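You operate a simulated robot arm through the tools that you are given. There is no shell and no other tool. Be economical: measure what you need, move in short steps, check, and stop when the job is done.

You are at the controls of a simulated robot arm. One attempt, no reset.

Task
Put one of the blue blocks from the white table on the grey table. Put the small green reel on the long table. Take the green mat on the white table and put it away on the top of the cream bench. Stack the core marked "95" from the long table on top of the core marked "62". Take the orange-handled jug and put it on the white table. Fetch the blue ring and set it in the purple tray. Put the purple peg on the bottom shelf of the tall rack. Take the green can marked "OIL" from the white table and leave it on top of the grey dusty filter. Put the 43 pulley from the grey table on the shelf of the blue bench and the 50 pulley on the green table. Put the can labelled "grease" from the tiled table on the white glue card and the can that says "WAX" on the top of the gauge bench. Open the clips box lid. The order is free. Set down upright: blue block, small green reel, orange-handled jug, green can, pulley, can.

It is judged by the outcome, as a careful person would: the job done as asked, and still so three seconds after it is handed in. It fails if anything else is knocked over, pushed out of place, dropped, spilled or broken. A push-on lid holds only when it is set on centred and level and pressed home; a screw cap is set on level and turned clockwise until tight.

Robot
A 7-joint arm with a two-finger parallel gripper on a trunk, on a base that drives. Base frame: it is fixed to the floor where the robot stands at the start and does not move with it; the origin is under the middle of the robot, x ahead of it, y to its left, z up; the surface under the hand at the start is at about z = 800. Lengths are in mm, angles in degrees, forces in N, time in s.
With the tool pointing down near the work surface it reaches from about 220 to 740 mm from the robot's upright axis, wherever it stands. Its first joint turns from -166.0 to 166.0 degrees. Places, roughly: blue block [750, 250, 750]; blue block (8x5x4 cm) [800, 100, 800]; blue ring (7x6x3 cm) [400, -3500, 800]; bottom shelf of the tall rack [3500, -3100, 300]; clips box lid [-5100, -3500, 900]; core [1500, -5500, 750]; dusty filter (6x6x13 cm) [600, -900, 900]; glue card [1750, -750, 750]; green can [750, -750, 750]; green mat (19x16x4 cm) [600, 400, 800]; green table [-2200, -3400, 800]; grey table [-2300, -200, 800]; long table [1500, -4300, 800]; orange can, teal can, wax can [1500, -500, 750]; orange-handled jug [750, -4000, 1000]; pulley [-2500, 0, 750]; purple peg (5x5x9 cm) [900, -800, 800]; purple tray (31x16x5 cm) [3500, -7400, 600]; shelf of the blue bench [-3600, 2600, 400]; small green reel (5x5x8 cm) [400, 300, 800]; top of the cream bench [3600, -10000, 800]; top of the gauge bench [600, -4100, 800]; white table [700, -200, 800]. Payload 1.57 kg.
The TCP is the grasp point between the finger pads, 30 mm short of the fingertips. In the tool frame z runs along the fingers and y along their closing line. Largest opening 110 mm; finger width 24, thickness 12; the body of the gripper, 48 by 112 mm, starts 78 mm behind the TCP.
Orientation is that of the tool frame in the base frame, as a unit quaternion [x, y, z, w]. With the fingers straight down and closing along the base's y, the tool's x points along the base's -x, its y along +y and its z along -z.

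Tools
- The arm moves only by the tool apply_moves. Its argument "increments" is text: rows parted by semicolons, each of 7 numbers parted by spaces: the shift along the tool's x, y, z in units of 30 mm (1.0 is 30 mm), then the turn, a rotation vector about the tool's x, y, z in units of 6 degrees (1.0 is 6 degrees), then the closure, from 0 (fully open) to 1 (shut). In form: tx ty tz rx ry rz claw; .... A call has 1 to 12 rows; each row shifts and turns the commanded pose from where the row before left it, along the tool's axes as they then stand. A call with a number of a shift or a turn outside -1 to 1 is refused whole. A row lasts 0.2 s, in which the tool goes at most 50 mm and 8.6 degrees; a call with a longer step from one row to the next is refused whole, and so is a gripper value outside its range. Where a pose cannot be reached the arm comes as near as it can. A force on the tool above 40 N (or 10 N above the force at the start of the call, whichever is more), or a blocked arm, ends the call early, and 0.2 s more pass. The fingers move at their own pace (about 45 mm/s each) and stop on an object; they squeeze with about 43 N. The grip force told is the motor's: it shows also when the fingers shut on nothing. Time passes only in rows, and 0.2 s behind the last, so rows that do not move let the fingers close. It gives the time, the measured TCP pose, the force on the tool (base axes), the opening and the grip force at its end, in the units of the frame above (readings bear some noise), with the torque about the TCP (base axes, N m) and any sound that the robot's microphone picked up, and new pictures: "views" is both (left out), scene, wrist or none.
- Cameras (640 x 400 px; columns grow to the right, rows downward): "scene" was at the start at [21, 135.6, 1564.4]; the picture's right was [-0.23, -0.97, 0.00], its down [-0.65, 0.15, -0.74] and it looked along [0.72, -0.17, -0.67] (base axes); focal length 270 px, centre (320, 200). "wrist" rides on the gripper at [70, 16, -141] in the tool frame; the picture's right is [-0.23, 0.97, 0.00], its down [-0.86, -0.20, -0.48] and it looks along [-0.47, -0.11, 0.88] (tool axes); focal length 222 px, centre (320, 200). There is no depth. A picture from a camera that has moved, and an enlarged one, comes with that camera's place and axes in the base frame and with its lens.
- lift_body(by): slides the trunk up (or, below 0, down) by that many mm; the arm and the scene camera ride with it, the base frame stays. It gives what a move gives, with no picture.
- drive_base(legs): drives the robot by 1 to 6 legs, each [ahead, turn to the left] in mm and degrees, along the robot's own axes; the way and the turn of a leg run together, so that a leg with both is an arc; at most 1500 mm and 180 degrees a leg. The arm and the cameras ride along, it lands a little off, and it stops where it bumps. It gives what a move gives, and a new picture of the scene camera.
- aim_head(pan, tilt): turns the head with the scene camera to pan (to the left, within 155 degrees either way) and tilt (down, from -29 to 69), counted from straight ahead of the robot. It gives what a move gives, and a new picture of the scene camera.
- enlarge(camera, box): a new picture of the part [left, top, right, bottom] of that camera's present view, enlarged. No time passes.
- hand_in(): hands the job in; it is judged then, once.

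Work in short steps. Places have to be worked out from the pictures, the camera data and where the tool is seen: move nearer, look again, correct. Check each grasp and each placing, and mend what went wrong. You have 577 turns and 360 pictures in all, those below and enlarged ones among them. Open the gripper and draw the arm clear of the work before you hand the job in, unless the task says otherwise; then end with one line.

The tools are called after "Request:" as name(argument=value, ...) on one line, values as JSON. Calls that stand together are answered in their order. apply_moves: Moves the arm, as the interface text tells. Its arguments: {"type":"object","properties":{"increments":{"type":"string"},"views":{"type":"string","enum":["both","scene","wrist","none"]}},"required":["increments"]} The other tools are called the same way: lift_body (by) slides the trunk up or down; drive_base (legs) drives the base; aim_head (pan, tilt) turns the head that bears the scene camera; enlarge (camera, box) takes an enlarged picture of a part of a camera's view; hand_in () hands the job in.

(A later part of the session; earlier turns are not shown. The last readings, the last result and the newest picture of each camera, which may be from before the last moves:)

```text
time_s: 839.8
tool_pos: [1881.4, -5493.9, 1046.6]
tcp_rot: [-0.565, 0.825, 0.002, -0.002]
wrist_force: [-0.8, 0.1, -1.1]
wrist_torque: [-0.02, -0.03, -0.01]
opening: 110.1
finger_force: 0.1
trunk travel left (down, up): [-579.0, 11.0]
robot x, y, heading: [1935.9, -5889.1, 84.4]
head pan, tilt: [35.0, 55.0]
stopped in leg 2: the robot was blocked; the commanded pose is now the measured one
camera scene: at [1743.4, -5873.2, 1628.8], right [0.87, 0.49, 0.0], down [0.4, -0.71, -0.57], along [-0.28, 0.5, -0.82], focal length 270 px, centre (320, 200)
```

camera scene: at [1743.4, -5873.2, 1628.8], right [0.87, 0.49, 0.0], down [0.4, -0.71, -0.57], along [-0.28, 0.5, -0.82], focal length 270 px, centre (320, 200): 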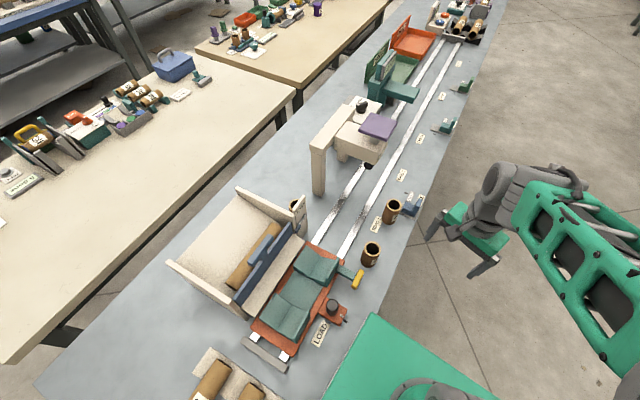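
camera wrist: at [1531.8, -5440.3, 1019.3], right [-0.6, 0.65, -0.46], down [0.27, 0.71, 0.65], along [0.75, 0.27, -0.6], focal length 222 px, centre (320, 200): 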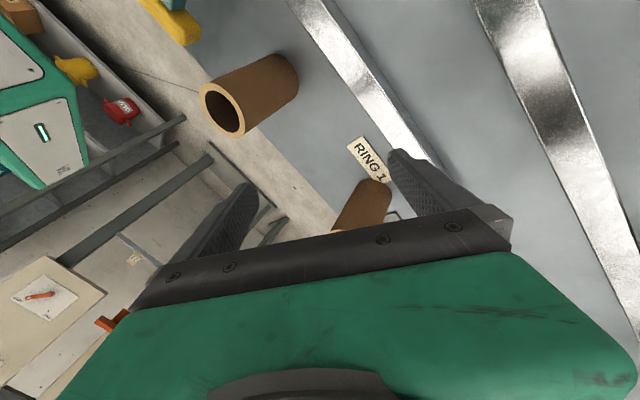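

Turn left to ~103° so that reversing moves away from the table.

Request:
drive_base(legs=[[0, 19]])

Request:
drive_base(legs=[[-350, 0]])

```text
time_s: 841.3
tool_pos: [1766.5, -5498.1, 1046.7]
tcp_rot: [-0.678, 0.735, 0.0, -0.002]
wrist_force: [-0.3, 0.1, 0.3]
wrist_torque: [0.04, -0.03, 0.02]
opening: 110.1
finger_force: 0.1
trunk travel left (down, up): [-579.0, 11.0]
robot x, y, heading: [1945.0, -5861.8, 93.5]
head pan, tilt: [35.0, 55.0]
stopped in leg 1: the robot was blocked; the commanded pose is now the measured one
camera scene: at [1743.2, -5873.9, 1628.9], right [0.78, 0.62, 0.0], down [0.51, -0.64, -0.57], along [-0.36, 0.45, -0.82], focal length 270 px, centre (320, 200)
```

scene: 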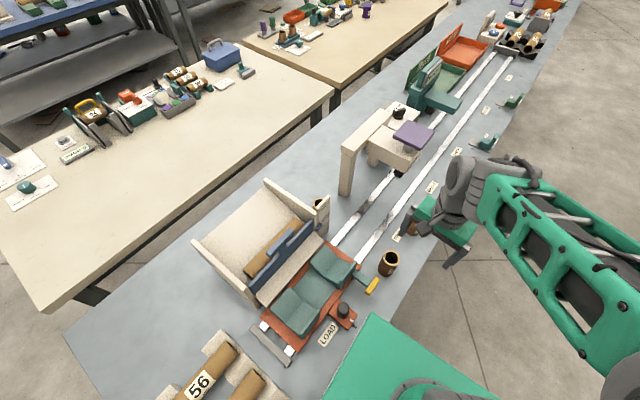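

```text
time_s: 842.4
tool_pos: [1792.1, -5511.6, 1046.0]
tcp_rot: [-0.66, 0.751, 0.001, -0.002]
wrist_force: [-0.8, 0.5, 0.1]
wrist_torque: [-0.03, 0.04, 0.03]
opening: 110.0
finger_force: 0.0
trunk travel left (down, up): [-579.0, 11.0]
robot x, y, heading: [1955.3, -5879.4, 87.0]
head pan, tilt: [35.0, 55.0]
stopped in leg 1: the robot was blocked; the commanded pose is now the measured one
camera scene: at [1756.8, -5874.8, 1628.7], right [0.85, 0.53, 0.0], down [0.44, -0.69, -0.57], along [-0.3, 0.49, -0.82], focal length 270 px, centre (320, 200)
```

scene: 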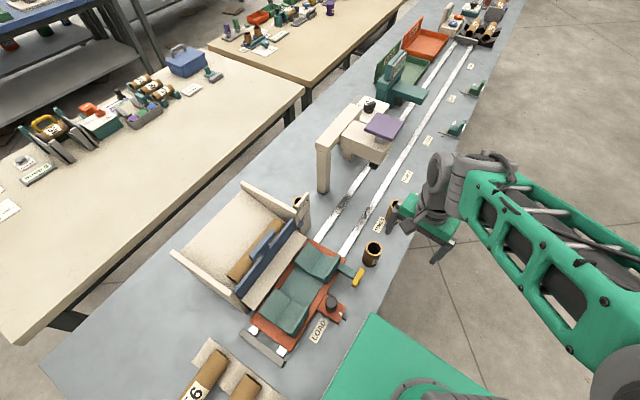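

Now the rear-left base corner meets the table's corner leg. Go forward a bit, then turn right moderately and drive out northeast.

Request:
drive_base(legs=[[120, 0]])

Request:
drive_base(legs=[[150, -5]])

```text
time_s: 843.6
tool_pos: [1797.4, -5391.8, 1046.7]
tcp_rot: [-0.66, 0.751, 0.001, -0.002]
wrist_force: [0.3, 0.5, -0.7]
wrist_torque: [-0.02, 0.01, -0.04]
opening: 109.9
finger_force: 0.0
trunk travel left (down, up): [-579.0, 11.0]
robot x, y, heading: [1960.0, -5763.7, 87.4]
head pan, tilt: [35.0, 55.0]
camera scene: at [1764.0, -5754.5, 1628.9], right [0.85, 0.53, 0.0], down [0.44, -0.69, -0.57], along [-0.31, 0.48, -0.82], focal length 270 px, centre (320, 200)
```

scene: 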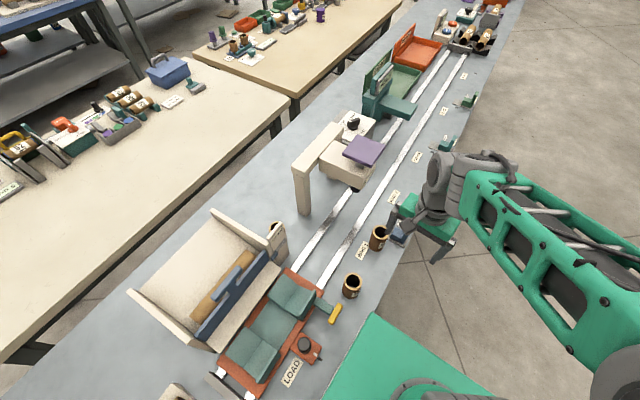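

```text
time_s: 845.0
tool_pos: [1844.8, -5230.3, 1047.2]
tcp_rot: [-0.627, 0.779, 0.001, -0.002]
wrist_force: [0.3, 0.1, 0.2]
wrist_torque: [-0.01, 0.05, 0.04]
opening: 110.1
finger_force: 0.0
trunk travel left (down, up): [-579.0, 11.0]
robot x, y, heading: [1973.0, -5613.6, 82.0]
head pan, tilt: [35.0, 55.0]
camera scene: at [1779.4, -5589.1, 1628.9], right [0.89, 0.46, 0.0], down [0.37, -0.73, -0.57], along [-0.26, 0.51, -0.82], focal length 270 px, centre (320, 200)
```

scene: 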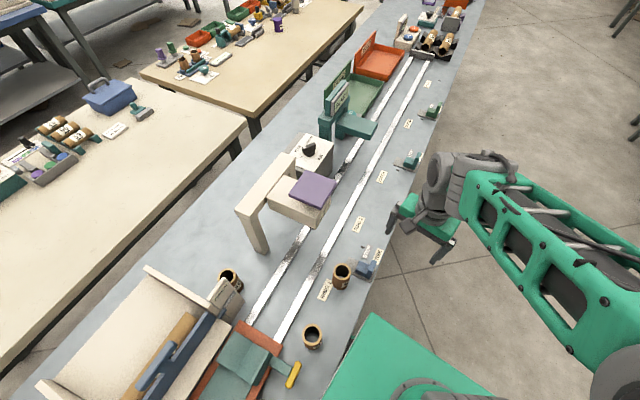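

Freed. Continue arcing away.

Request:
drive_base(legs=[[200, -4], [200, -6], [150, -10]])

```text
time_s: 848.7
tool_pos: [2128.9, -4684.0, 1046.2]
tcp_rot: [-0.479, 0.878, 0.001, -0.001]
wrist_force: [-0.1, 0.2, -0.9]
wrist_torque: [-0.05, 0.0, 0.01]
opening: 110.0
finger_force: 0.0
trunk travel left (down, up): [-579.0, 11.0]
robot x, y, heading: [2118.8, -5087.7, 61.8]
head pan, tilt: [35.0, 55.0]
camera scene: at [1944.0, -4997.6, 1628.9], right [0.99, 0.12, 0.0], down [0.1, -0.81, -0.57], along [-0.07, 0.57, -0.82], focal length 270 px, centre (320, 200)
```

scene: 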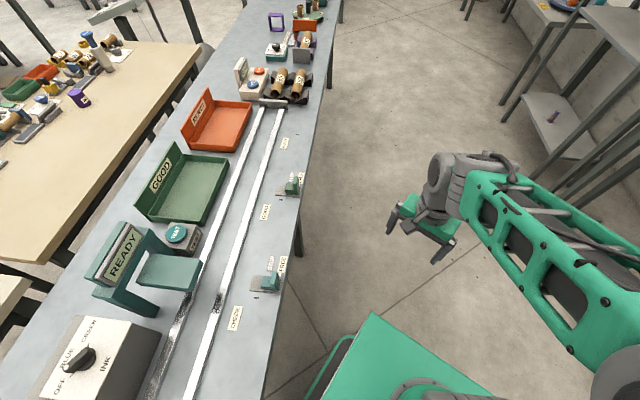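

Clear. Reposition to face the table at y≈−5550 from a safe distance.

Request:
drive_base(legs=[[250, 0], [0, -152], [640, 0], [0, -90]])

Request:
aim_head(pan=15, tilt=42)

```text
time_s: 863.9
tool_pos: [1882.1, -5709.8, 1046.6]
tcp_rot: [0.999, -0.036, 0.001, 0.002]
wrist_force: [0.1, -0.8, -0.3]
wrist_torque: [-0.04, 0.01, 0.0]
opening: 110.1
finger_force: 0.2
trunk travel left (down, up): [-579.0, 11.0]
robot x, y, heading: [2243.9, -5525.6, -179.4]
head pan, tilt: [35.0, 55.0]
camera scene: at [2245.9, -5723.0, 1628.9], right [-0.58, 0.81, 0.0], down [0.67, 0.48, -0.57], along [-0.47, -0.33, -0.82], focal length 270 px, centre (320, 200)
```

scene: 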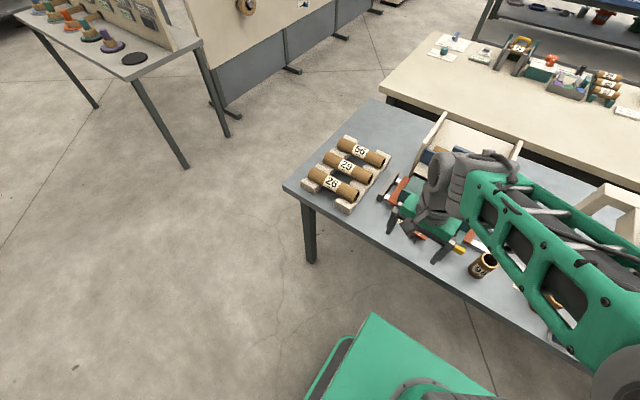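

```text
time_s: 864.7
tool_pos: [1881.8, -5709.5, 1047.9]
tcp_rot: [0.999, -0.037, 0.001, 0.001]
wrist_force: [-0.5, 0.1, 0.1]
wrist_torque: [0.02, -0.01, -0.03]
opening: 110.0
finger_force: 0.1
trunk travel left (down, up): [-579.0, 11.0]
robot x, y, heading: [2246.7, -5528.1, -179.7]
head pan, tilt: [15.0, 42.0]
camera scene: at [2224.2, -5703.6, 1646.6], right [-0.27, 0.96, 0.0], down [0.65, 0.18, -0.74], along [-0.72, -0.2, -0.67], focal length 270 px, centre (320, 200)
```

scene: 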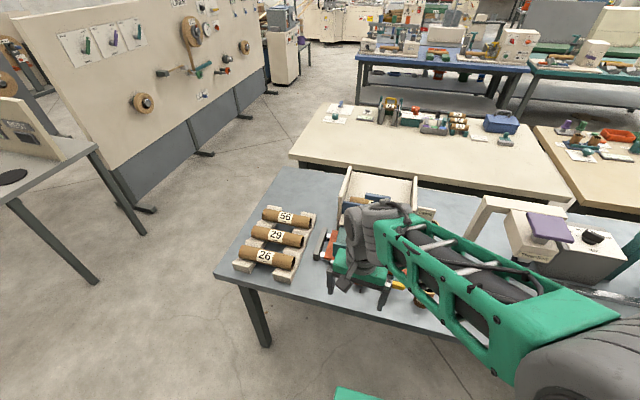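

Move the arm north to see the cores.

Request:
apply_moves(increments="0 -1 0 0 0 0 0;0 -1 0 0 0 0 0;0 -1 0 0 0 0 0;0 -1 0 0 0 0 0;0 -1 0 0 0 0 0;0 -1 0 0 0 0 0;0 -1 0 0 0 0 0;0 -1 0 0 0 0 0;0 -1 0 0 0 0 0;0 -1 0 0 0 0 0;0 -1 0 0 0 0 0", views="scene")

Request:
enlarge(camera="scene", box=[220, 160, 480, 320])

```text
time_s: 867.1
tool_pos: [1907.5, -5381.6, 1044.0]
tcp_rot: [0.999, -0.036, 0.001, 0.002]
wrist_force: [0.5, 0.0, 0.1]
wrist_torque: [0.01, 0.0, 0.01]
opening: 109.8
finger_force: 0.0
trunk travel left (down, up): [-579.0, 11.0]
robot x, y, heading: [2243.1, -5524.1, -179.6]
head pan, tilt: [15.0, 42.0]
camera scene: at [2224.1, -5703.1, 1646.7], right [-0.27, 0.96, 0.0], down [0.64, 0.18, -0.74], along [-0.72, -0.2, -0.67], focal length 270 px, centre (320, 200)
```

scene: 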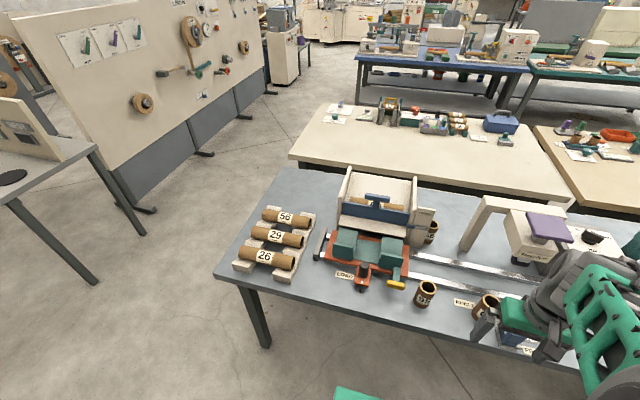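

```text
2.46 times, centred on (350, 240) of scene
camera zoom: at [2224.1, -5703.1, 1646.7], right [-0.27, 0.96, 0.0], down [0.64, 0.18, -0.74], along [-0.72, -0.2, -0.67], focal length 666 px, centre (246, 102)
```

zoom: 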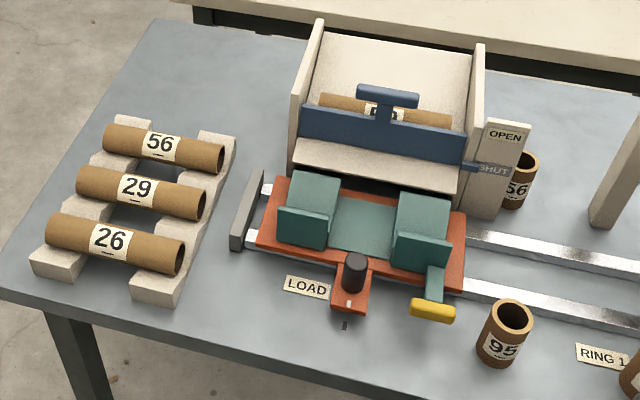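

Core 95 is the upright one near the edge. Check the other at right.

Request:
enlarge(camera="scene", box=[410, 270, 530, 340])

Request:
enlarge(camera="scene", box=[405, 205, 465, 255])

```text
5.33 times, centred on (470, 305) of scene
camera zoom: at [2224.1, -5703.1, 1646.7], right [-0.27, 0.96, 0.0], down [0.64, 0.18, -0.74], along [-0.72, -0.2, -0.67], focal length 1443 px, centre (-480, -360)
```

zoom: 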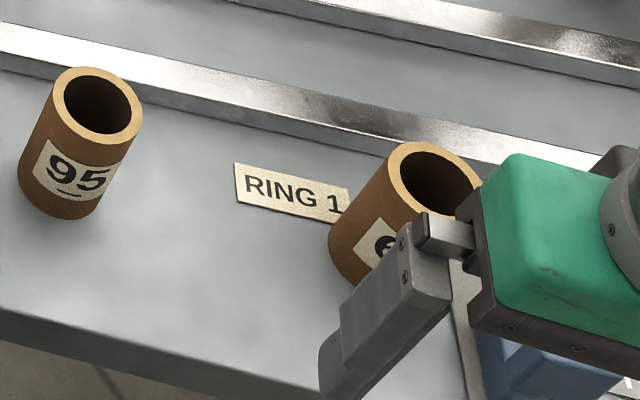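

```text
8.00 times, centred on (435, 230) of scene
camera zoom: at [2224.1, -5703.1, 1646.7], right [-0.27, 0.96, 0.0], down [0.64, 0.18, -0.74], along [-0.72, -0.2, -0.67], focal length 2164 px, centre (-600, -40)
```

zoom: 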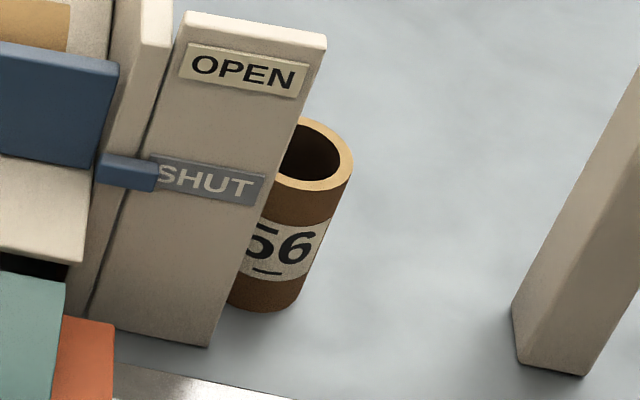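

Core 95 ≈(1711,−5501), the RING 1 core ("6…") ≈(1713,−5325). Move above core 95 and look.

Request:
apply_moves(increments="-0.89 0.63 0.1 0 0 0 0.27;-0.89 0.63 0.1 0 0 0 0.27;-0.89 0.63 0.1 0 0 0 0.27;-0.89 0.63 0.1 0 0 0 0.27;-0.89 0.63 0.1 0 0 0 0.27;-0.89 0.63 0.1 0 0 0 0.27;-0.89 0.63 0.1 0 0 0 0.27", views="wrist")

Request:
enlarge(camera="scene", box=[440, 260, 540, 330])

```text
time_s: 868.7
tool_pos: [1710.5, -5498.5, 1023.4]
tcp_rot: [0.999, -0.036, 0.0, 0.002]
wrist_force: [-0.3, 1.1, -0.1]
wrist_torque: [0.0, -0.01, -0.02]
opening: 80.3
finger_force: 0.2
trunk travel left (down, up): [-579.0, 11.0]
robot x, y, heading: [2243.5, -5526.9, -179.5]
head pan, tilt: [15.0, 42.0]
camera wrist: at [1778.1, -5519.2, 1165.9], right [-0.3, -0.95, 0.0], down [-0.84, 0.26, 0.48], along [-0.46, 0.14, -0.88], focal length 222 px, centre (320, 200)
```

wrist: 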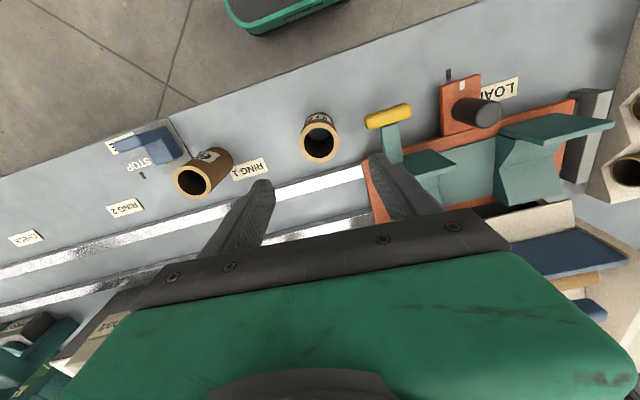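

```text
5.71 times, centred on (490, 295) of scene
camera zoom: at [2223.6, -5703.7, 1646.6], right [-0.27, 0.96, 0.0], down [0.64, 0.18, -0.74], along [-0.72, -0.2, -0.67], focal length 1546 px, centre (-651, -343)
```

zoom: 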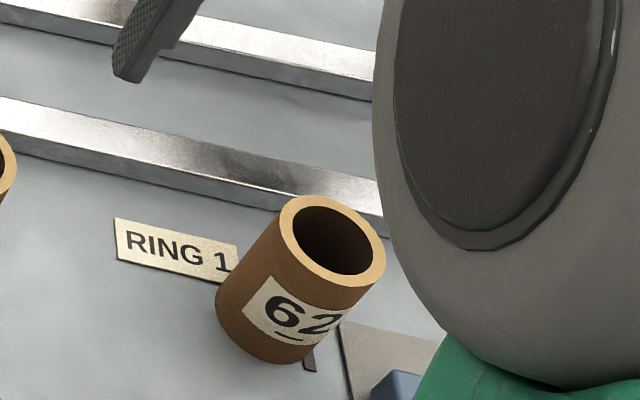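

62 confirmed. Narrow the opening to 70 mm, descend on core 95 and grip.

Request:
apply_moves(increments="0 0 0.5 0 0 0 0.36;0 0 1 0 0 0 0.36;0 0 1 0 0 0 0.36;0 0 1 0 0 0 0.36", views="wrist")

```text
time_s: 869.7
tool_pos: [1708.9, -5499.9, 919.1]
tcp_rot: [0.999, -0.038, 0.001, 0.002]
wrist_force: [0.4, 0.4, -0.2]
wrist_torque: [0.01, 0.0, -0.02]
opening: 70.2
finger_force: 0.0
trunk travel left (down, up): [-579.0, 11.0]
robot x, y, heading: [2240.8, -5526.4, -179.7]
head pan, tilt: [15.0, 42.0]
camera wrist: at [1777.3, -5518.5, 1060.7], right [-0.3, -0.95, 0.0], down [-0.84, 0.26, 0.48], along [-0.46, 0.14, -0.88], focal length 222 px, centre (320, 200)
```

wrist: 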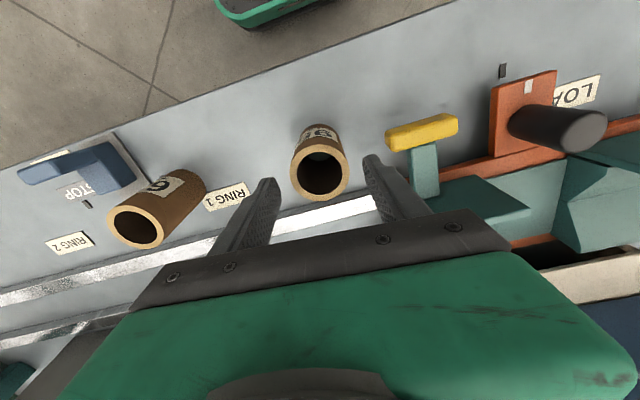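

Request:
apply_moves(increments="0.1 0 0.8 0 0 0 0.36;0 0 0.77 0 0 0 0.36;0 0 0 0 0 0 1;0 0 0 0 0 0 1;0 0 0 0 0 0 1;0 0 0 0 0 0 1", views="wrist")

```text
time_s: 871.1
tool_pos: [1712.6, -5498.8, 873.8]
tcp_rot: [0.999, -0.037, 0.001, 0.001]
wrist_force: [0.0, 0.1, 0.6]
wrist_torque: [0.01, 0.01, 0.02]
opening: 48.8
finger_force: 39.0
trunk travel left (down, up): [-579.0, 11.0]
robot x, y, heading: [2243.8, -5524.8, -179.6]
head pan, tilt: [15.0, 42.0]
camera wrist: at [1781.0, -5518.5, 1015.8], right [-0.3, -0.95, 0.0], down [-0.84, 0.26, 0.48], along [-0.46, 0.14, -0.88], focal length 222 px, centre (320, 200)
```

wrist: 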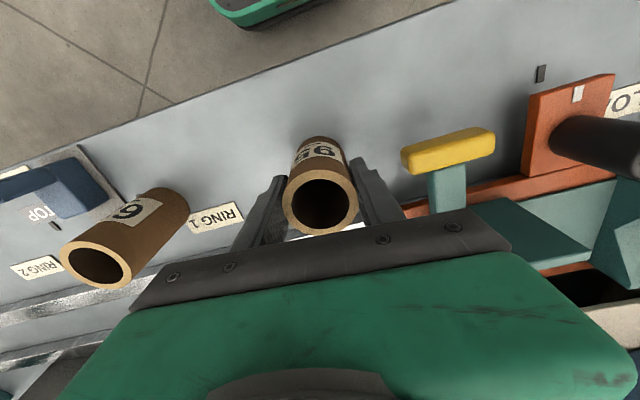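

Gripped (48.8 mm). Lift 150 mm and move above core 62.

Request:
apply_moves(increments="0 0 -1 0 0 0 1;0 0 -1 0 0 0 1;0 0 -1 0 0 0 1;0 0 -1 0 0 0 1;0 0 -1 0 0 0 1;-0.08 -0.964 0 0 0 0 1;-0.08 -0.964 0 0 0 0 1;-0.08 -0.964 0 0 0 0 1;-0.08 -0.964 0 0 0 0 1;-0.08 -0.964 0 0 0 0 1;-0.08 -0.964 0 0 0 0 1", views="both")

Request:
enlarge(camera="scene", box=[430, 220, 550, 340])

```text
time_s: 873.5
tool_pos: [1712.0, -5323.9, 1023.0]
tcp_rot: [0.999, -0.037, 0.0, 0.002]
wrist_force: [0.8, 0.7, 0.1]
wrist_torque: [-0.01, -0.03, -0.01]
opening: 48.7
finger_force: 42.7
trunk travel left (down, up): [-579.0, 11.0]
robot x, y, heading: [2246.3, -5527.2, -179.5]
head pan, tilt: [15.0, 42.0]
camera scene: at [2223.9, -5702.9, 1646.7], right [-0.27, 0.96, 0.0], down [0.64, 0.18, -0.74], along [-0.72, -0.2, -0.67], focal length 270 px, centre (320, 200)
camera wrist: at [1779.8, -5344.5, 1164.7], right [-0.3, -0.95, 0.0], down [-0.84, 0.26, 0.48], along [-0.46, 0.14, -0.88], focal length 222 px, centre (320, 200)
```

scene: 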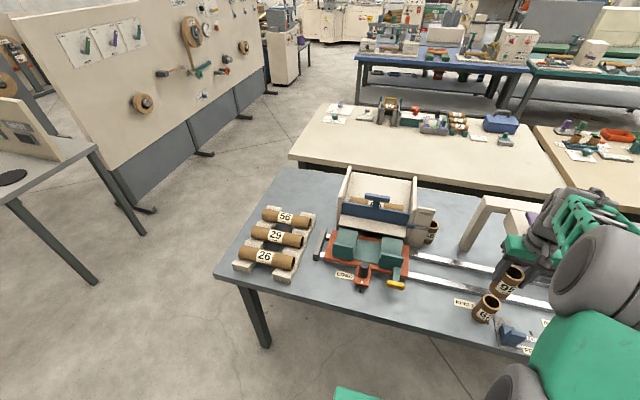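
wrist: 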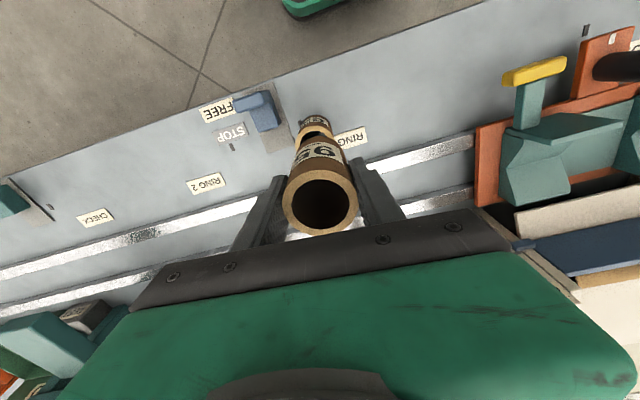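

```text
3.33 times, centred on (490, 280) of scene
camera zoom: at [2223.9, -5702.9, 1646.7], right [-0.27, 0.96, 0.0], down [0.64, 0.18, -0.74], along [-0.72, -0.2, -0.67], focal length 902 px, centre (-247, -67)
```

zoom: 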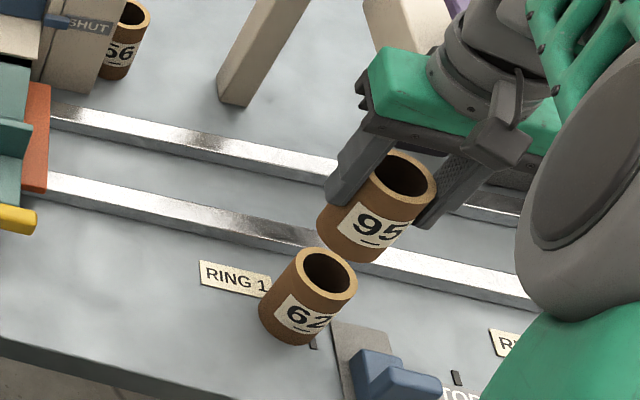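

Relative check suggests a correction of about (−3,+4) mm. Apply it and lower to near contact.

Request:
apply_moves(increments="-0.11 -0.13 0 0 0 0 1;0 0 0.6 0 0 0 1;0 0 0.6 0 0 0 1;0 0 0.1 0 0 0 1", views="scene")

Request:
enlarge(camera="scene", box=[450, 250, 530, 340])

```text
time_s: 874.5
tool_pos: [1708.4, -5320.1, 982.8]
tcp_rot: [0.999, -0.036, 0.001, 0.002]
wrist_force: [0.0, 0.2, -0.8]
wrist_torque: [-0.02, -0.01, 0.01]
opening: 48.8
finger_force: 42.8
trunk travel left (down, up): [-579.0, 11.0]
robot x, y, heading: [2241.4, -5526.1, -179.6]
head pan, tilt: [15.0, 42.0]
camera scene: at [2224.0, -5703.3, 1646.7], right [-0.27, 0.96, 0.0], down [0.64, 0.18, -0.74], along [-0.72, -0.2, -0.67], focal length 270 px, centre (320, 200)
```

scene: 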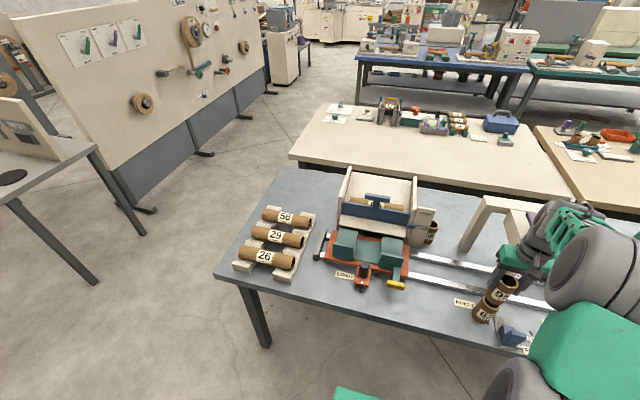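

```text
4.44 times, centred on (490, 295) of scene
camera zoom: at [2224.0, -5703.3, 1646.7], right [-0.27, 0.96, 0.0], down [0.64, 0.18, -0.74], along [-0.72, -0.2, -0.67], focal length 1202 px, centre (-436, -222)
```

zoom: 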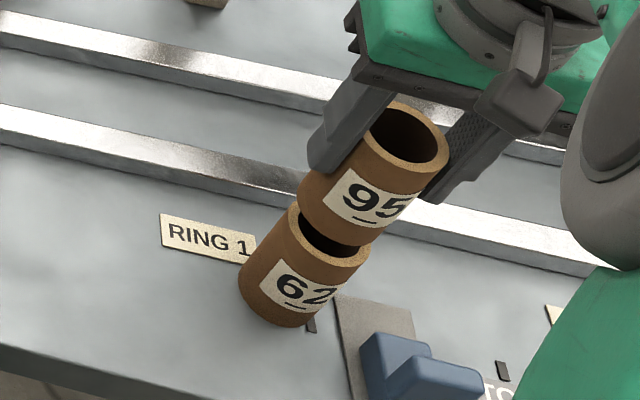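

Request:
enlarge(camera="scene", box=[465, 270, 525, 330])

```text
6.67 times, centred on (495, 300) of scene
camera zoom: at [2224.0, -5703.3, 1646.7], right [-0.27, 0.96, 0.0], down [0.64, 0.18, -0.74], along [-0.72, -0.2, -0.67], focal length 1804 px, centre (-847, -467)
```

zoom: 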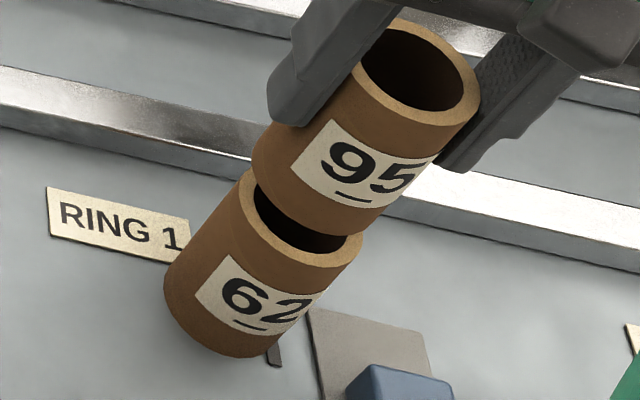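

Apply a small correction east and inspect with both cameras.

Request:
apply_moves(increments="0.17 0.07 0 0 0 0 1", views="wrist")

Request:
enlarge(camera="wrist", box=[260, 90, 380, 240])

Request:
enlarge(camera="scene", box=[465, 270, 525, 330])

```text
time_s: 874.9
tool_pos: [1712.1, -5321.8, 982.9]
tcp_rot: [0.999, -0.037, 0.0, 0.001]
wrist_force: [0.8, 0.7, -1.0]
wrist_torque: [0.03, -0.02, -0.01]
opening: 48.7
finger_force: 42.3
trunk travel left (down, up): [-579.0, 11.0]
robot x, y, heading: [2242.8, -5525.1, -179.4]
head pan, tilt: [15.0, 42.0]
camera wrist: at [1781.0, -5342.5, 1124.8], right [-0.3, -0.95, 0.0], down [-0.84, 0.26, 0.48], along [-0.46, 0.14, -0.88], focal length 222 px, centre (320, 200)
```

wrist: 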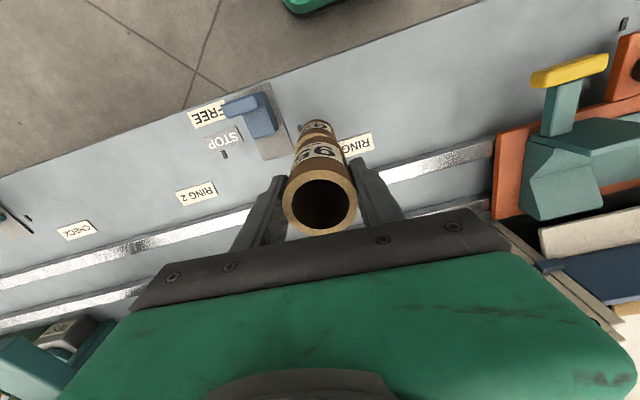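

```text
2.67 times, centred on (320, 165) of wrist
camera zoom: at [1781.0, -5342.5, 1124.8], right [-0.3, -0.95, 0.0], down [-0.84, 0.26, 0.48], along [-0.46, 0.14, -0.88], focal length 592 px, centre (320, 293)
```

zoom: 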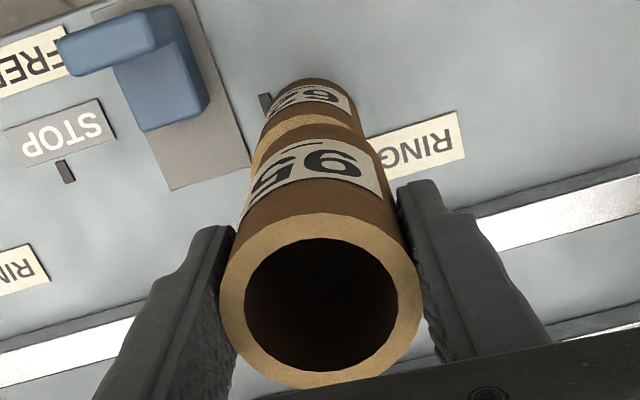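

```text
6.67 times, centred on (495, 300) of scene
camera zoom: at [2224.1, -5703.4, 1646.7], right [-0.27, 0.96, 0.0], down [0.64, 0.18, -0.74], along [-0.72, -0.2, -0.67], focal length 1804 px, centre (-847, -467)
```

zoom: 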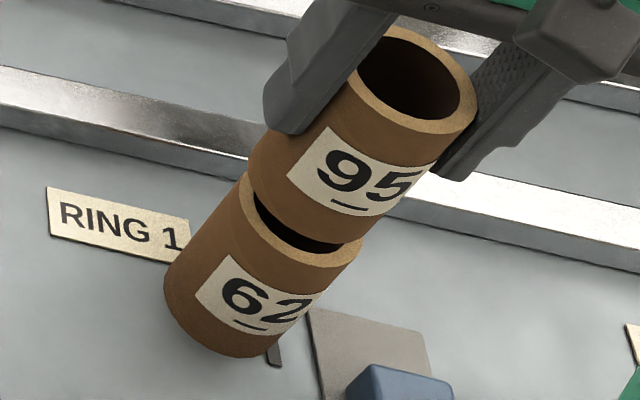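

Both views agree: shift ~6 mm east, ~1.5 mm north. Correct and recheck.

Request:
apply_moves(increments="0.2 -0.065 0 0 0 0 1", views="none")

Request:
enlarge(camera="wrist", box=[260, 90, 380, 240])

Request:
enlarge(camera="scene", box=[465, 270, 525, 330])

```text
time_s: 875.3
tool_pos: [1719.6, -5321.9, 982.8]
tcp_rot: [0.999, -0.036, 0.001, 0.003]
wrist_force: [-0.9, -0.1, -0.8]
wrist_torque: [-0.02, -0.03, 0.03]
opening: 48.6
finger_force: 43.2
trunk travel left (down, up): [-579.0, 11.0]
robot x, y, heading: [2243.2, -5529.6, -179.6]
head pan, tilt: [15.0, 42.0]
```

```text
2.67 times, centred on (320, 165) of wrist
camera zoom: at [1787.9, -5341.0, 1125.1], right [-0.3, -0.95, 0.0], down [-0.84, 0.26, 0.48], along [-0.46, 0.14, -0.88], focal length 592 px, centre (320, 293)
```

zoom: 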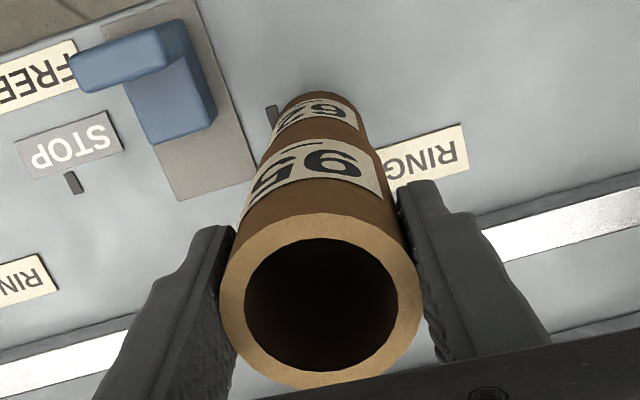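

```text
6.67 times, centred on (495, 300) of scene
camera zoom: at [2224.0, -5703.3, 1646.7], right [-0.27, 0.96, 0.0], down [0.64, 0.18, -0.74], along [-0.72, -0.2, -0.67], focal length 1804 px, centre (-847, -467)
```

zoom: 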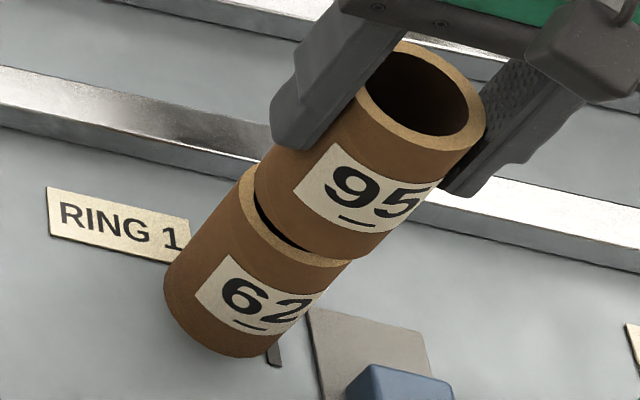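

Slight overshoot; back 4 mm west, 1.5 mm south, then lower in fine steps.

Request:
apply_moves(increments="-0.13 0.05 0 0 0 0 1;0 0 0.1 0 0 0 1;0 0 0.1 0 0 0 1", views="none")

Request:
enlarge(camera="wrist", box=[260, 90, 380, 240])

Request:
enlarge(camera="scene", box=[465, 270, 525, 330])

```text
time_s: 876.1
tool_pos: [1715.7, -5322.9, 977.3]
tcp_rot: [0.999, -0.037, 0.001, 0.001]
wrist_force: [0.2, -0.4, -0.7]
wrist_torque: [-0.01, -0.01, -0.01]
opening: 48.6
finger_force: 43.1
trunk travel left (down, up): [-579.0, 11.0]
robot x, y, heading: [2242.9, -5524.3, -179.6]
head pan, tilt: [15.0, 42.0]
```

```text
2.67 times, centred on (320, 165) of wrist
camera zoom: at [1783.7, -5343.0, 1119.3], right [-0.3, -0.95, 0.0], down [-0.84, 0.26, 0.48], along [-0.46, 0.14, -0.88], focal length 592 px, centre (320, 293)
```

zoom: 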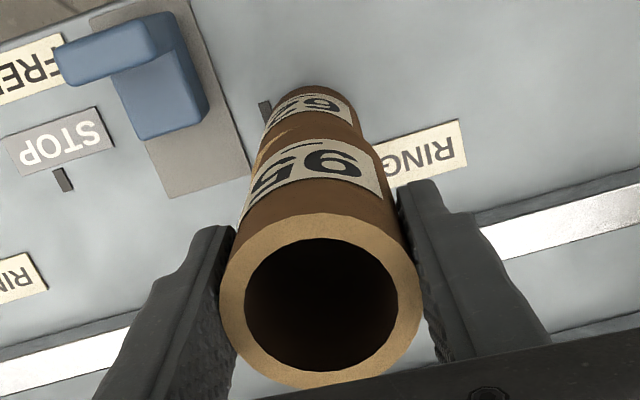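

```text
6.67 times, centred on (495, 300) of scene
camera zoom: at [2224.0, -5703.3, 1646.7], right [-0.27, 0.96, 0.0], down [0.64, 0.18, -0.74], along [-0.72, -0.2, -0.67], focal length 1804 px, centre (-847, -467)
```

zoom: 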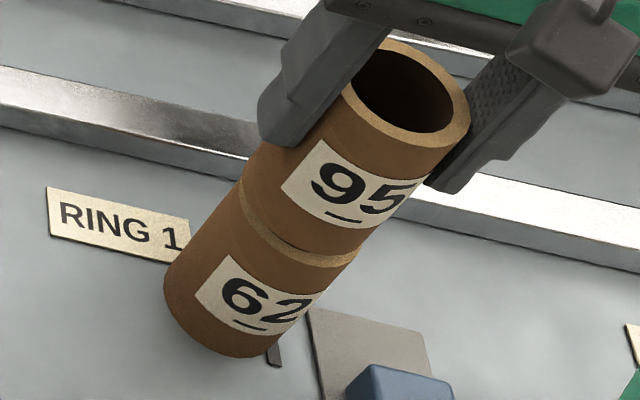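

Nearly coaxial; 2 mm north correction, then lower to contact.

Request:
apply_moves(increments="0 -0.07 0 0 0 0 1;0 0 0.05 0 0 0 1;0 0 0.05 0 0 0 1;0 0 0.05 0 0 0 1;0 0 0.05 0 0 0 1", views="none")

Request:
enlarge(camera="scene", box=[465, 270, 525, 330])

```text
time_s: 877.3
tool_pos: [1716.4, -5320.6, 971.5]
tcp_rot: [0.999, -0.037, 0.001, 0.002]
wrist_force: [-0.2, -0.9, -0.4]
wrist_torque: [-0.01, -0.02, 0.01]
opening: 48.7
finger_force: 42.4
trunk travel left (down, up): [-579.0, 11.0]
robot x, y, heading: [2246.1, -5525.9, -179.4]
head pan, tilt: [15.0, 42.0]
```

```text
6.67 times, centred on (495, 300) of scene
camera zoom: at [2224.0, -5703.4, 1646.7], right [-0.27, 0.96, 0.0], down [0.64, 0.18, -0.74], along [-0.72, -0.2, -0.67], focal length 1804 px, centre (-847, -467)
```

zoom: 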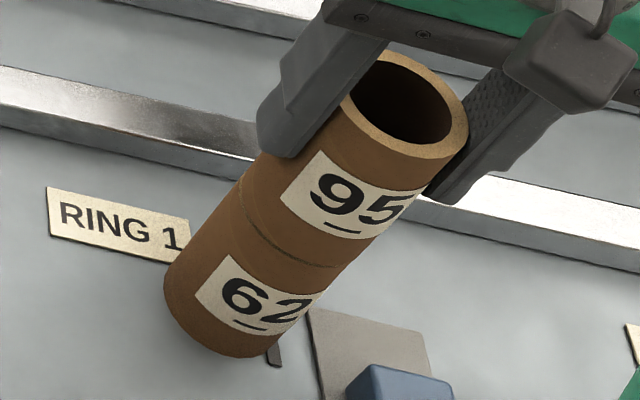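

Almost touching and flush. Continue fine steps.

Request:
apply_moves(increments="0 0 0.04 0 0 0 1;0 0 0.04 0 0 0 1;0 0 0.04 0 0 0 1", views="none")

```text
time_s: 878.1
tool_pos: [1716.2, -5321.8, 967.1]
tcp_rot: [0.999, -0.037, 0.0, 0.001]
wrist_force: [0.7, 0.2, -0.2]
wrist_torque: [-0.01, 0.01, 0.01]
opening: 48.6
finger_force: 43.0
trunk travel left (down, up): [-579.0, 11.0]
robot x, y, heading: [2240.4, -5530.0, -179.5]
head pan, tilt: [15.0, 42.0]
```

Request:
apply_moves(increments="0 0 0.04 0 0 0 1;0 0 0.04 0 0 0 1;0 0 0.04 0 0 0 1", views="none")

```text
time_s: 878.9
tool_pos: [1715.5, -5321.6, 964.0]
tcp_rot: [0.999, -0.037, -0.001, 0.001]
wrist_force: [1.0, -0.5, 1.9]
wrist_torque: [0.06, -0.06, -0.02]
opening: 48.9
finger_force: 42.9
trunk travel left (down, up): [-579.0, 11.0]
robot x, y, heading: [2241.5, -5530.2, -179.4]
head pan, tilt: [15.0, 42.0]
```

Touching. One more millimetre, view, and release.

Request:
apply_moves(increments="0 0 0.04 0 0 0 1;0 0 0.03 0 0 0 1", views="none")

Request:
enlarge(camera="wrist", box=[260, 90, 380, 240])

Request:
enlarge(camera="scene", box=[465, 270, 525, 330])

```text
time_s: 879.5
tool_pos: [1715.6, -5322.3, 963.2]
tcp_rot: [0.999, -0.037, -0.001, 0.001]
wrist_force: [0.8, -0.1, 11.6]
wrist_torque: [0.05, -0.14, -0.02]
opening: 48.8
finger_force: 42.8
trunk travel left (down, up): [-579.0, 11.0]
robot x, y, heading: [2243.8, -5526.5, -179.6]
head pan, tilt: [15.0, 42.0]
```

```text
2.67 times, centred on (320, 165) of wrist
camera zoom: at [1784.4, -5341.9, 1105.3], right [-0.3, -0.95, 0.0], down [-0.84, 0.26, 0.48], along [-0.46, 0.14, -0.88], focal length 592 px, centre (320, 293)
```

zoom: 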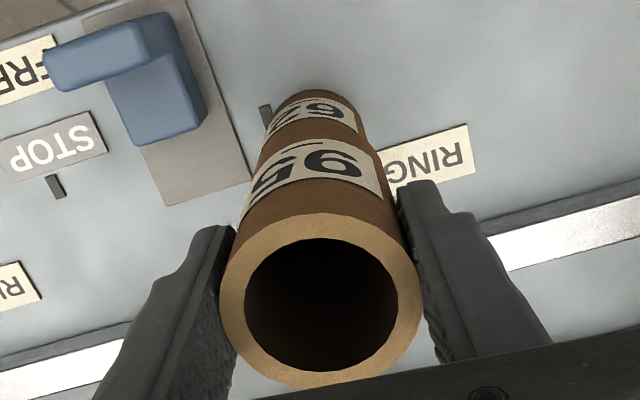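

```text
6.67 times, centred on (495, 300) of scene
camera zoom: at [2225.3, -5703.9, 1646.8], right [-0.27, 0.96, 0.0], down [0.64, 0.18, -0.74], along [-0.72, -0.2, -0.67], focal length 1804 px, centre (-847, -467)
```

zoom: 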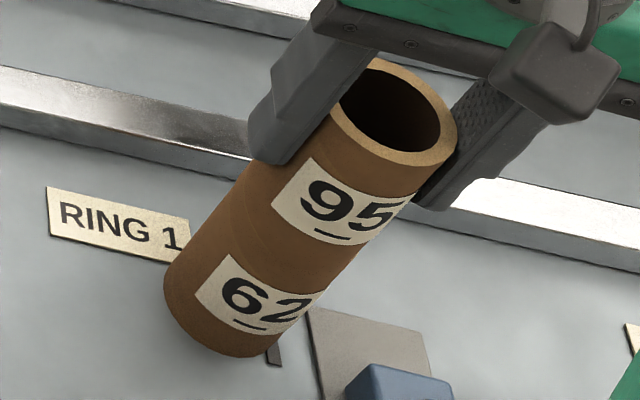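

Beautifully flush. Release slowly and rise.

Request:
apply_moves(increments="0 0 -0.04 0 0 0 0.54;0 0 0 0 0 0 0.5;0 0 0 0 0 0 0.4;0 0 0 0 0 0 0.3;0 0 0 0 0 0 0.3;0 0 -0.5 0 0 0 0.3;0 0 -1 0 0 0 0.3;0 0 -1 0 0 0 0.3;0 0 -1 0 0 0 0.3;0 0 -1 0 0 0 0.3", views="wrist")

Request:
enlarge(camera="scene", box=[430, 220, 550, 340])

```text
time_s: 881.7
tool_pos: [1715.6, -5320.0, 1098.0]
tcp_rot: [0.999, -0.037, 0.001, 0.002]
wrist_force: [-0.2, 1.0, -0.5]
wrist_torque: [0.02, 0.0, 0.01]
opening: 77.1
finger_force: 0.0
trunk travel left (down, up): [-579.0, 11.0]
robot x, y, heading: [2242.7, -5529.6, -179.5]
head pan, tilt: [15.0, 42.0]
camera wrist: at [1784.7, -5340.1, 1239.9], right [-0.3, -0.95, 0.0], down [-0.84, 0.26, 0.48], along [-0.46, 0.14, -0.88], focal length 222 px, centre (320, 200)
```

wrist: 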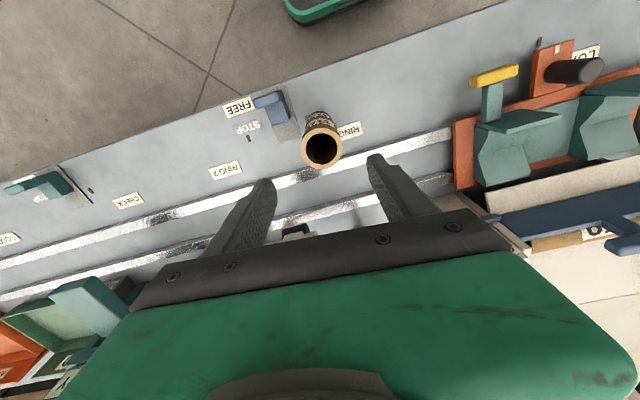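

```text
3.33 times, centred on (490, 280) of scene
camera zoom: at [2224.3, -5703.5, 1646.6], right [-0.27, 0.96, 0.0], down [0.64, 0.18, -0.74], along [-0.72, -0.2, -0.67], focal length 902 px, centre (-247, -67)
```

zoom: 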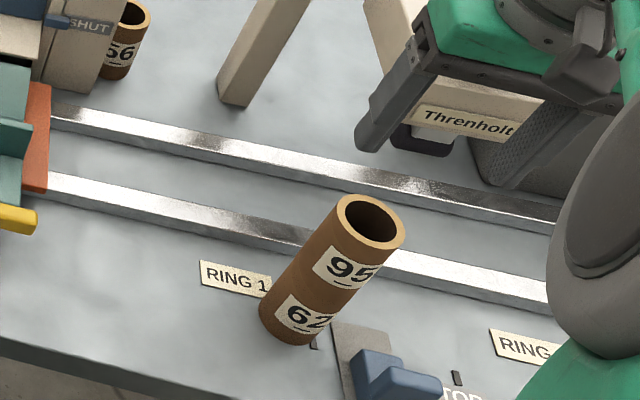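

Core 95 stands on 62. Last: the green mat. Drive back to the white table.

Request:
drive_base(legs=[[-250, 0], [0, -90.4], [1300, 0], [1300, 0], [1250, 0], [0, 90]])

Request:
drive_base(legs=[[1450, 0], [1430, 0], [0, -90]])

```text
time_s: 909.1
tool_pos: [1823.8, -1531.8, 1097.8]
tcp_rot: [1.0, -0.016, 0.0, 0.002]
wrist_force: [0.5, -0.3, 0.3]
wrist_torque: [0.0, 0.03, 0.0]
opening: 77.0
finger_force: 0.0
trunk travel left (down, up): [-579.0, 11.0]
robot x, y, heading: [2361.0, -1716.4, -177.2]
head pan, tilt: [15.0, 42.0]
camera scene: at [2346.6, -1895.4, 1646.6], right [-0.3, 0.95, 0.0], down [0.64, 0.2, -0.74], along [-0.71, -0.23, -0.67], focal length 270 px, centre (320, 200)
```

scene: 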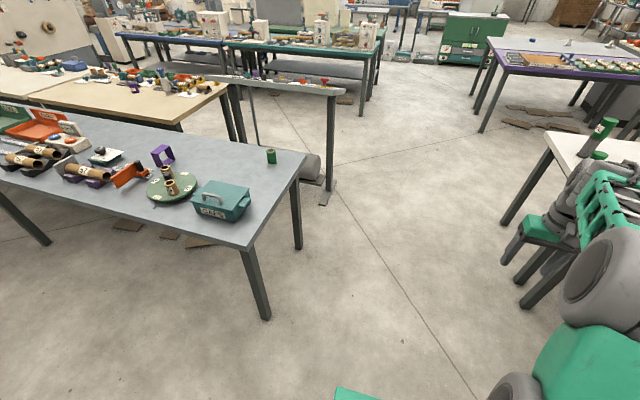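

```text
time_s: 927.0
tool_pos: [-367.7, -1323.6, 1098.3]
tcp_rot: [-0.699, 0.715, 0.0, -0.001]
wrist_force: [0.5, 0.0, -0.4]
wrist_torque: [0.0, 0.0, 0.01]
opening: 77.2
finger_force: 0.0
trunk travel left (down, up): [-579.0, 11.0]
robot x, y, heading: [-553.1, -1856.4, 93.5]
head pan, tilt: [15.0, 42.0]
camera scene: at [-725.9, -1849.1, 1646.7], right [0.95, 0.31, 0.0], down [0.21, -0.64, -0.74], along [-0.23, 0.71, -0.67], focal length 270 px, centre (320, 200)
```

scene: 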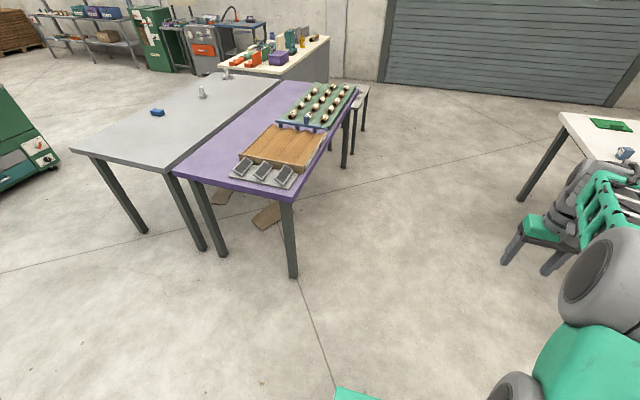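

Request:
drive_base(legs=[[0, -7.5], [1100, 0], [1100, 0], [0, -86], [380, 0]])

Request:
aim_head(pan=5, tilt=45)

```text
time_s: 944.1
tool_pos: [479.8, 201.8, 1097.7]
tcp_rot: [0.002, 1.0, 0.002, -0.001]
wrist_force: [-0.5, 0.6, 0.1]
wrist_torque: [0.0, 0.01, -0.01]
opening: 76.5
finger_force: 0.1
trunk travel left (down, up): [-579.0, 11.0]
robot x, y, heading: [-60.0, 372.8, 4.3]
head pan, tilt: [15.0, 42.0]
camera scene: at [-51.8, 550.1, 1646.6], right [0.33, -0.94, 0.0], down [-0.63, -0.22, -0.74], along [0.7, 0.25, -0.67], focal length 270 px, centre (320, 200)
```

scene: 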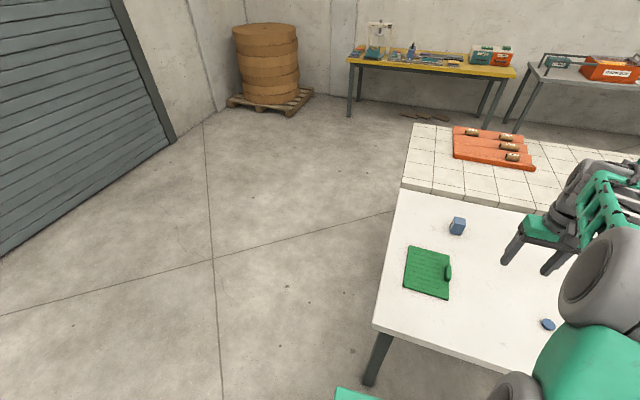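

```text
time_s: 944.9
tool_pos: [482.2, 202.1, 1098.8]
tcp_rot: [0.002, 1.0, 0.001, -0.001]
wrist_force: [-0.3, -0.1, 0.4]
wrist_torque: [0.04, -0.01, 0.01]
opening: 77.1
finger_force: 0.1
trunk travel left (down, up): [-579.0, 11.0]
robot x, y, heading: [-60.9, 370.5, 4.4]
head pan, tilt: [5.0, 45.0]
camera scene: at [-51.0, 535.6, 1642.3], right [0.16, -0.99, 0.0], down [-0.7, -0.12, -0.71], along [0.7, 0.12, -0.71], focal length 270 px, centre (320, 200)
```

scene: 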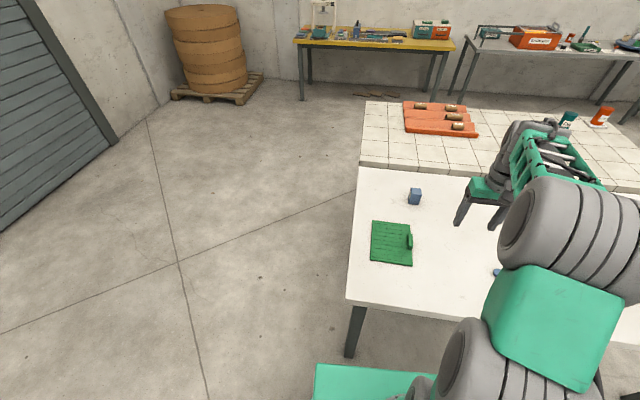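

Mat centre ≈(591,374), its raised handle ≈(603,313) running along x. Move above the handle and look.

Request:
apply_moves(increments="-0.79 0.72 0.64 0 0 0 0.3;-0.79 0.72 0.64 0 0 0 0.3;-0.79 0.72 0.64 0 0 0 0.3;-0.79 0.72 0.64 0 0 0 0.3;-0.79 0.72 0.64 0 0 0 0.3", views="wrist")

Request:
enlarge(camera="scene", box=[355, 205, 435, 275])

```text
time_s: 946.1
tool_pos: [601.5, 309.9, 1003.5]
tcp_rot: [0.003, 1.0, 0.003, 0.001]
wrist_force: [0.4, -0.9, 0.4]
wrist_torque: [0.04, 0.01, 0.0]
opening: 77.2
finger_force: 0.0
trunk travel left (down, up): [-579.0, 11.0]
robot x, y, heading: [-63.3, 374.6, 4.3]
head pan, tilt: [5.0, 45.0]
camera wrist: at [532.3, 326.3, 1144.9], right [0.23, 0.97, 0.0], down [0.85, -0.21, 0.48], along [0.47, -0.11, -0.88], focal length 222 px, centre (320, 200)
```

wrist: 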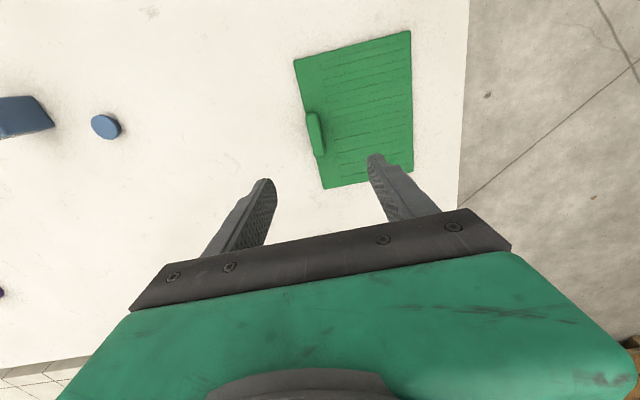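

```text
5.71 times, centred on (395, 240) of scene
camera zoom: at [-50.4, 535.8, 1642.3], right [0.16, -0.99, 0.0], down [-0.7, -0.12, -0.71], along [0.7, 0.12, -0.71], focal length 1546 px, centre (-109, -29)
```

zoom: 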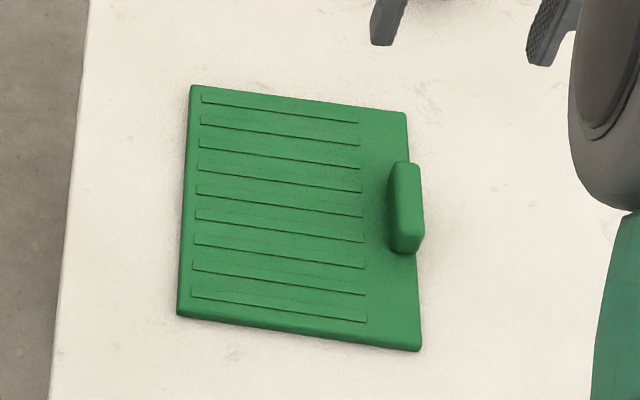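

Handle spans x≈569–628 at y≈306, ~17 mm wide. Align, narrow the fingers to ~45 mm, and descend partway.

Request:
apply_moves(increments="0.1 -0.14 0.8 0 0 0 0.6;0 0 0.9 0 0 0 0.6;0 0 0.9 0 0 0 0.6;0 0 0.9 0 0 0 0.6", views="wrist")

```text
time_s: 947.1
tool_pos: [596.4, 307.6, 898.0]
tcp_rot: [0.003, 1.0, 0.001, 0.0]
wrist_force: [0.4, 0.3, 0.0]
wrist_torque: [0.0, 0.01, -0.03]
opening: 43.8
finger_force: 0.1
trunk travel left (down, up): [-579.0, 11.0]
robot x, y, heading: [-59.7, 375.2, 4.4]
head pan, tilt: [5.0, 45.0]
camera wrist: at [527.3, 325.1, 1039.4], right [0.23, 0.97, 0.0], down [0.85, -0.21, 0.48], along [0.46, -0.11, -0.88], focal length 222 px, centre (320, 200)
```

wrist: 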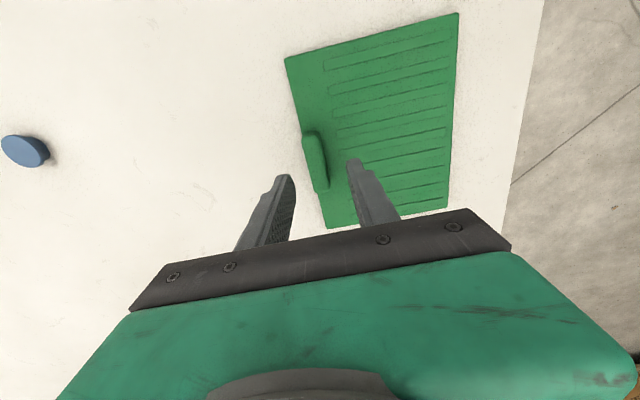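

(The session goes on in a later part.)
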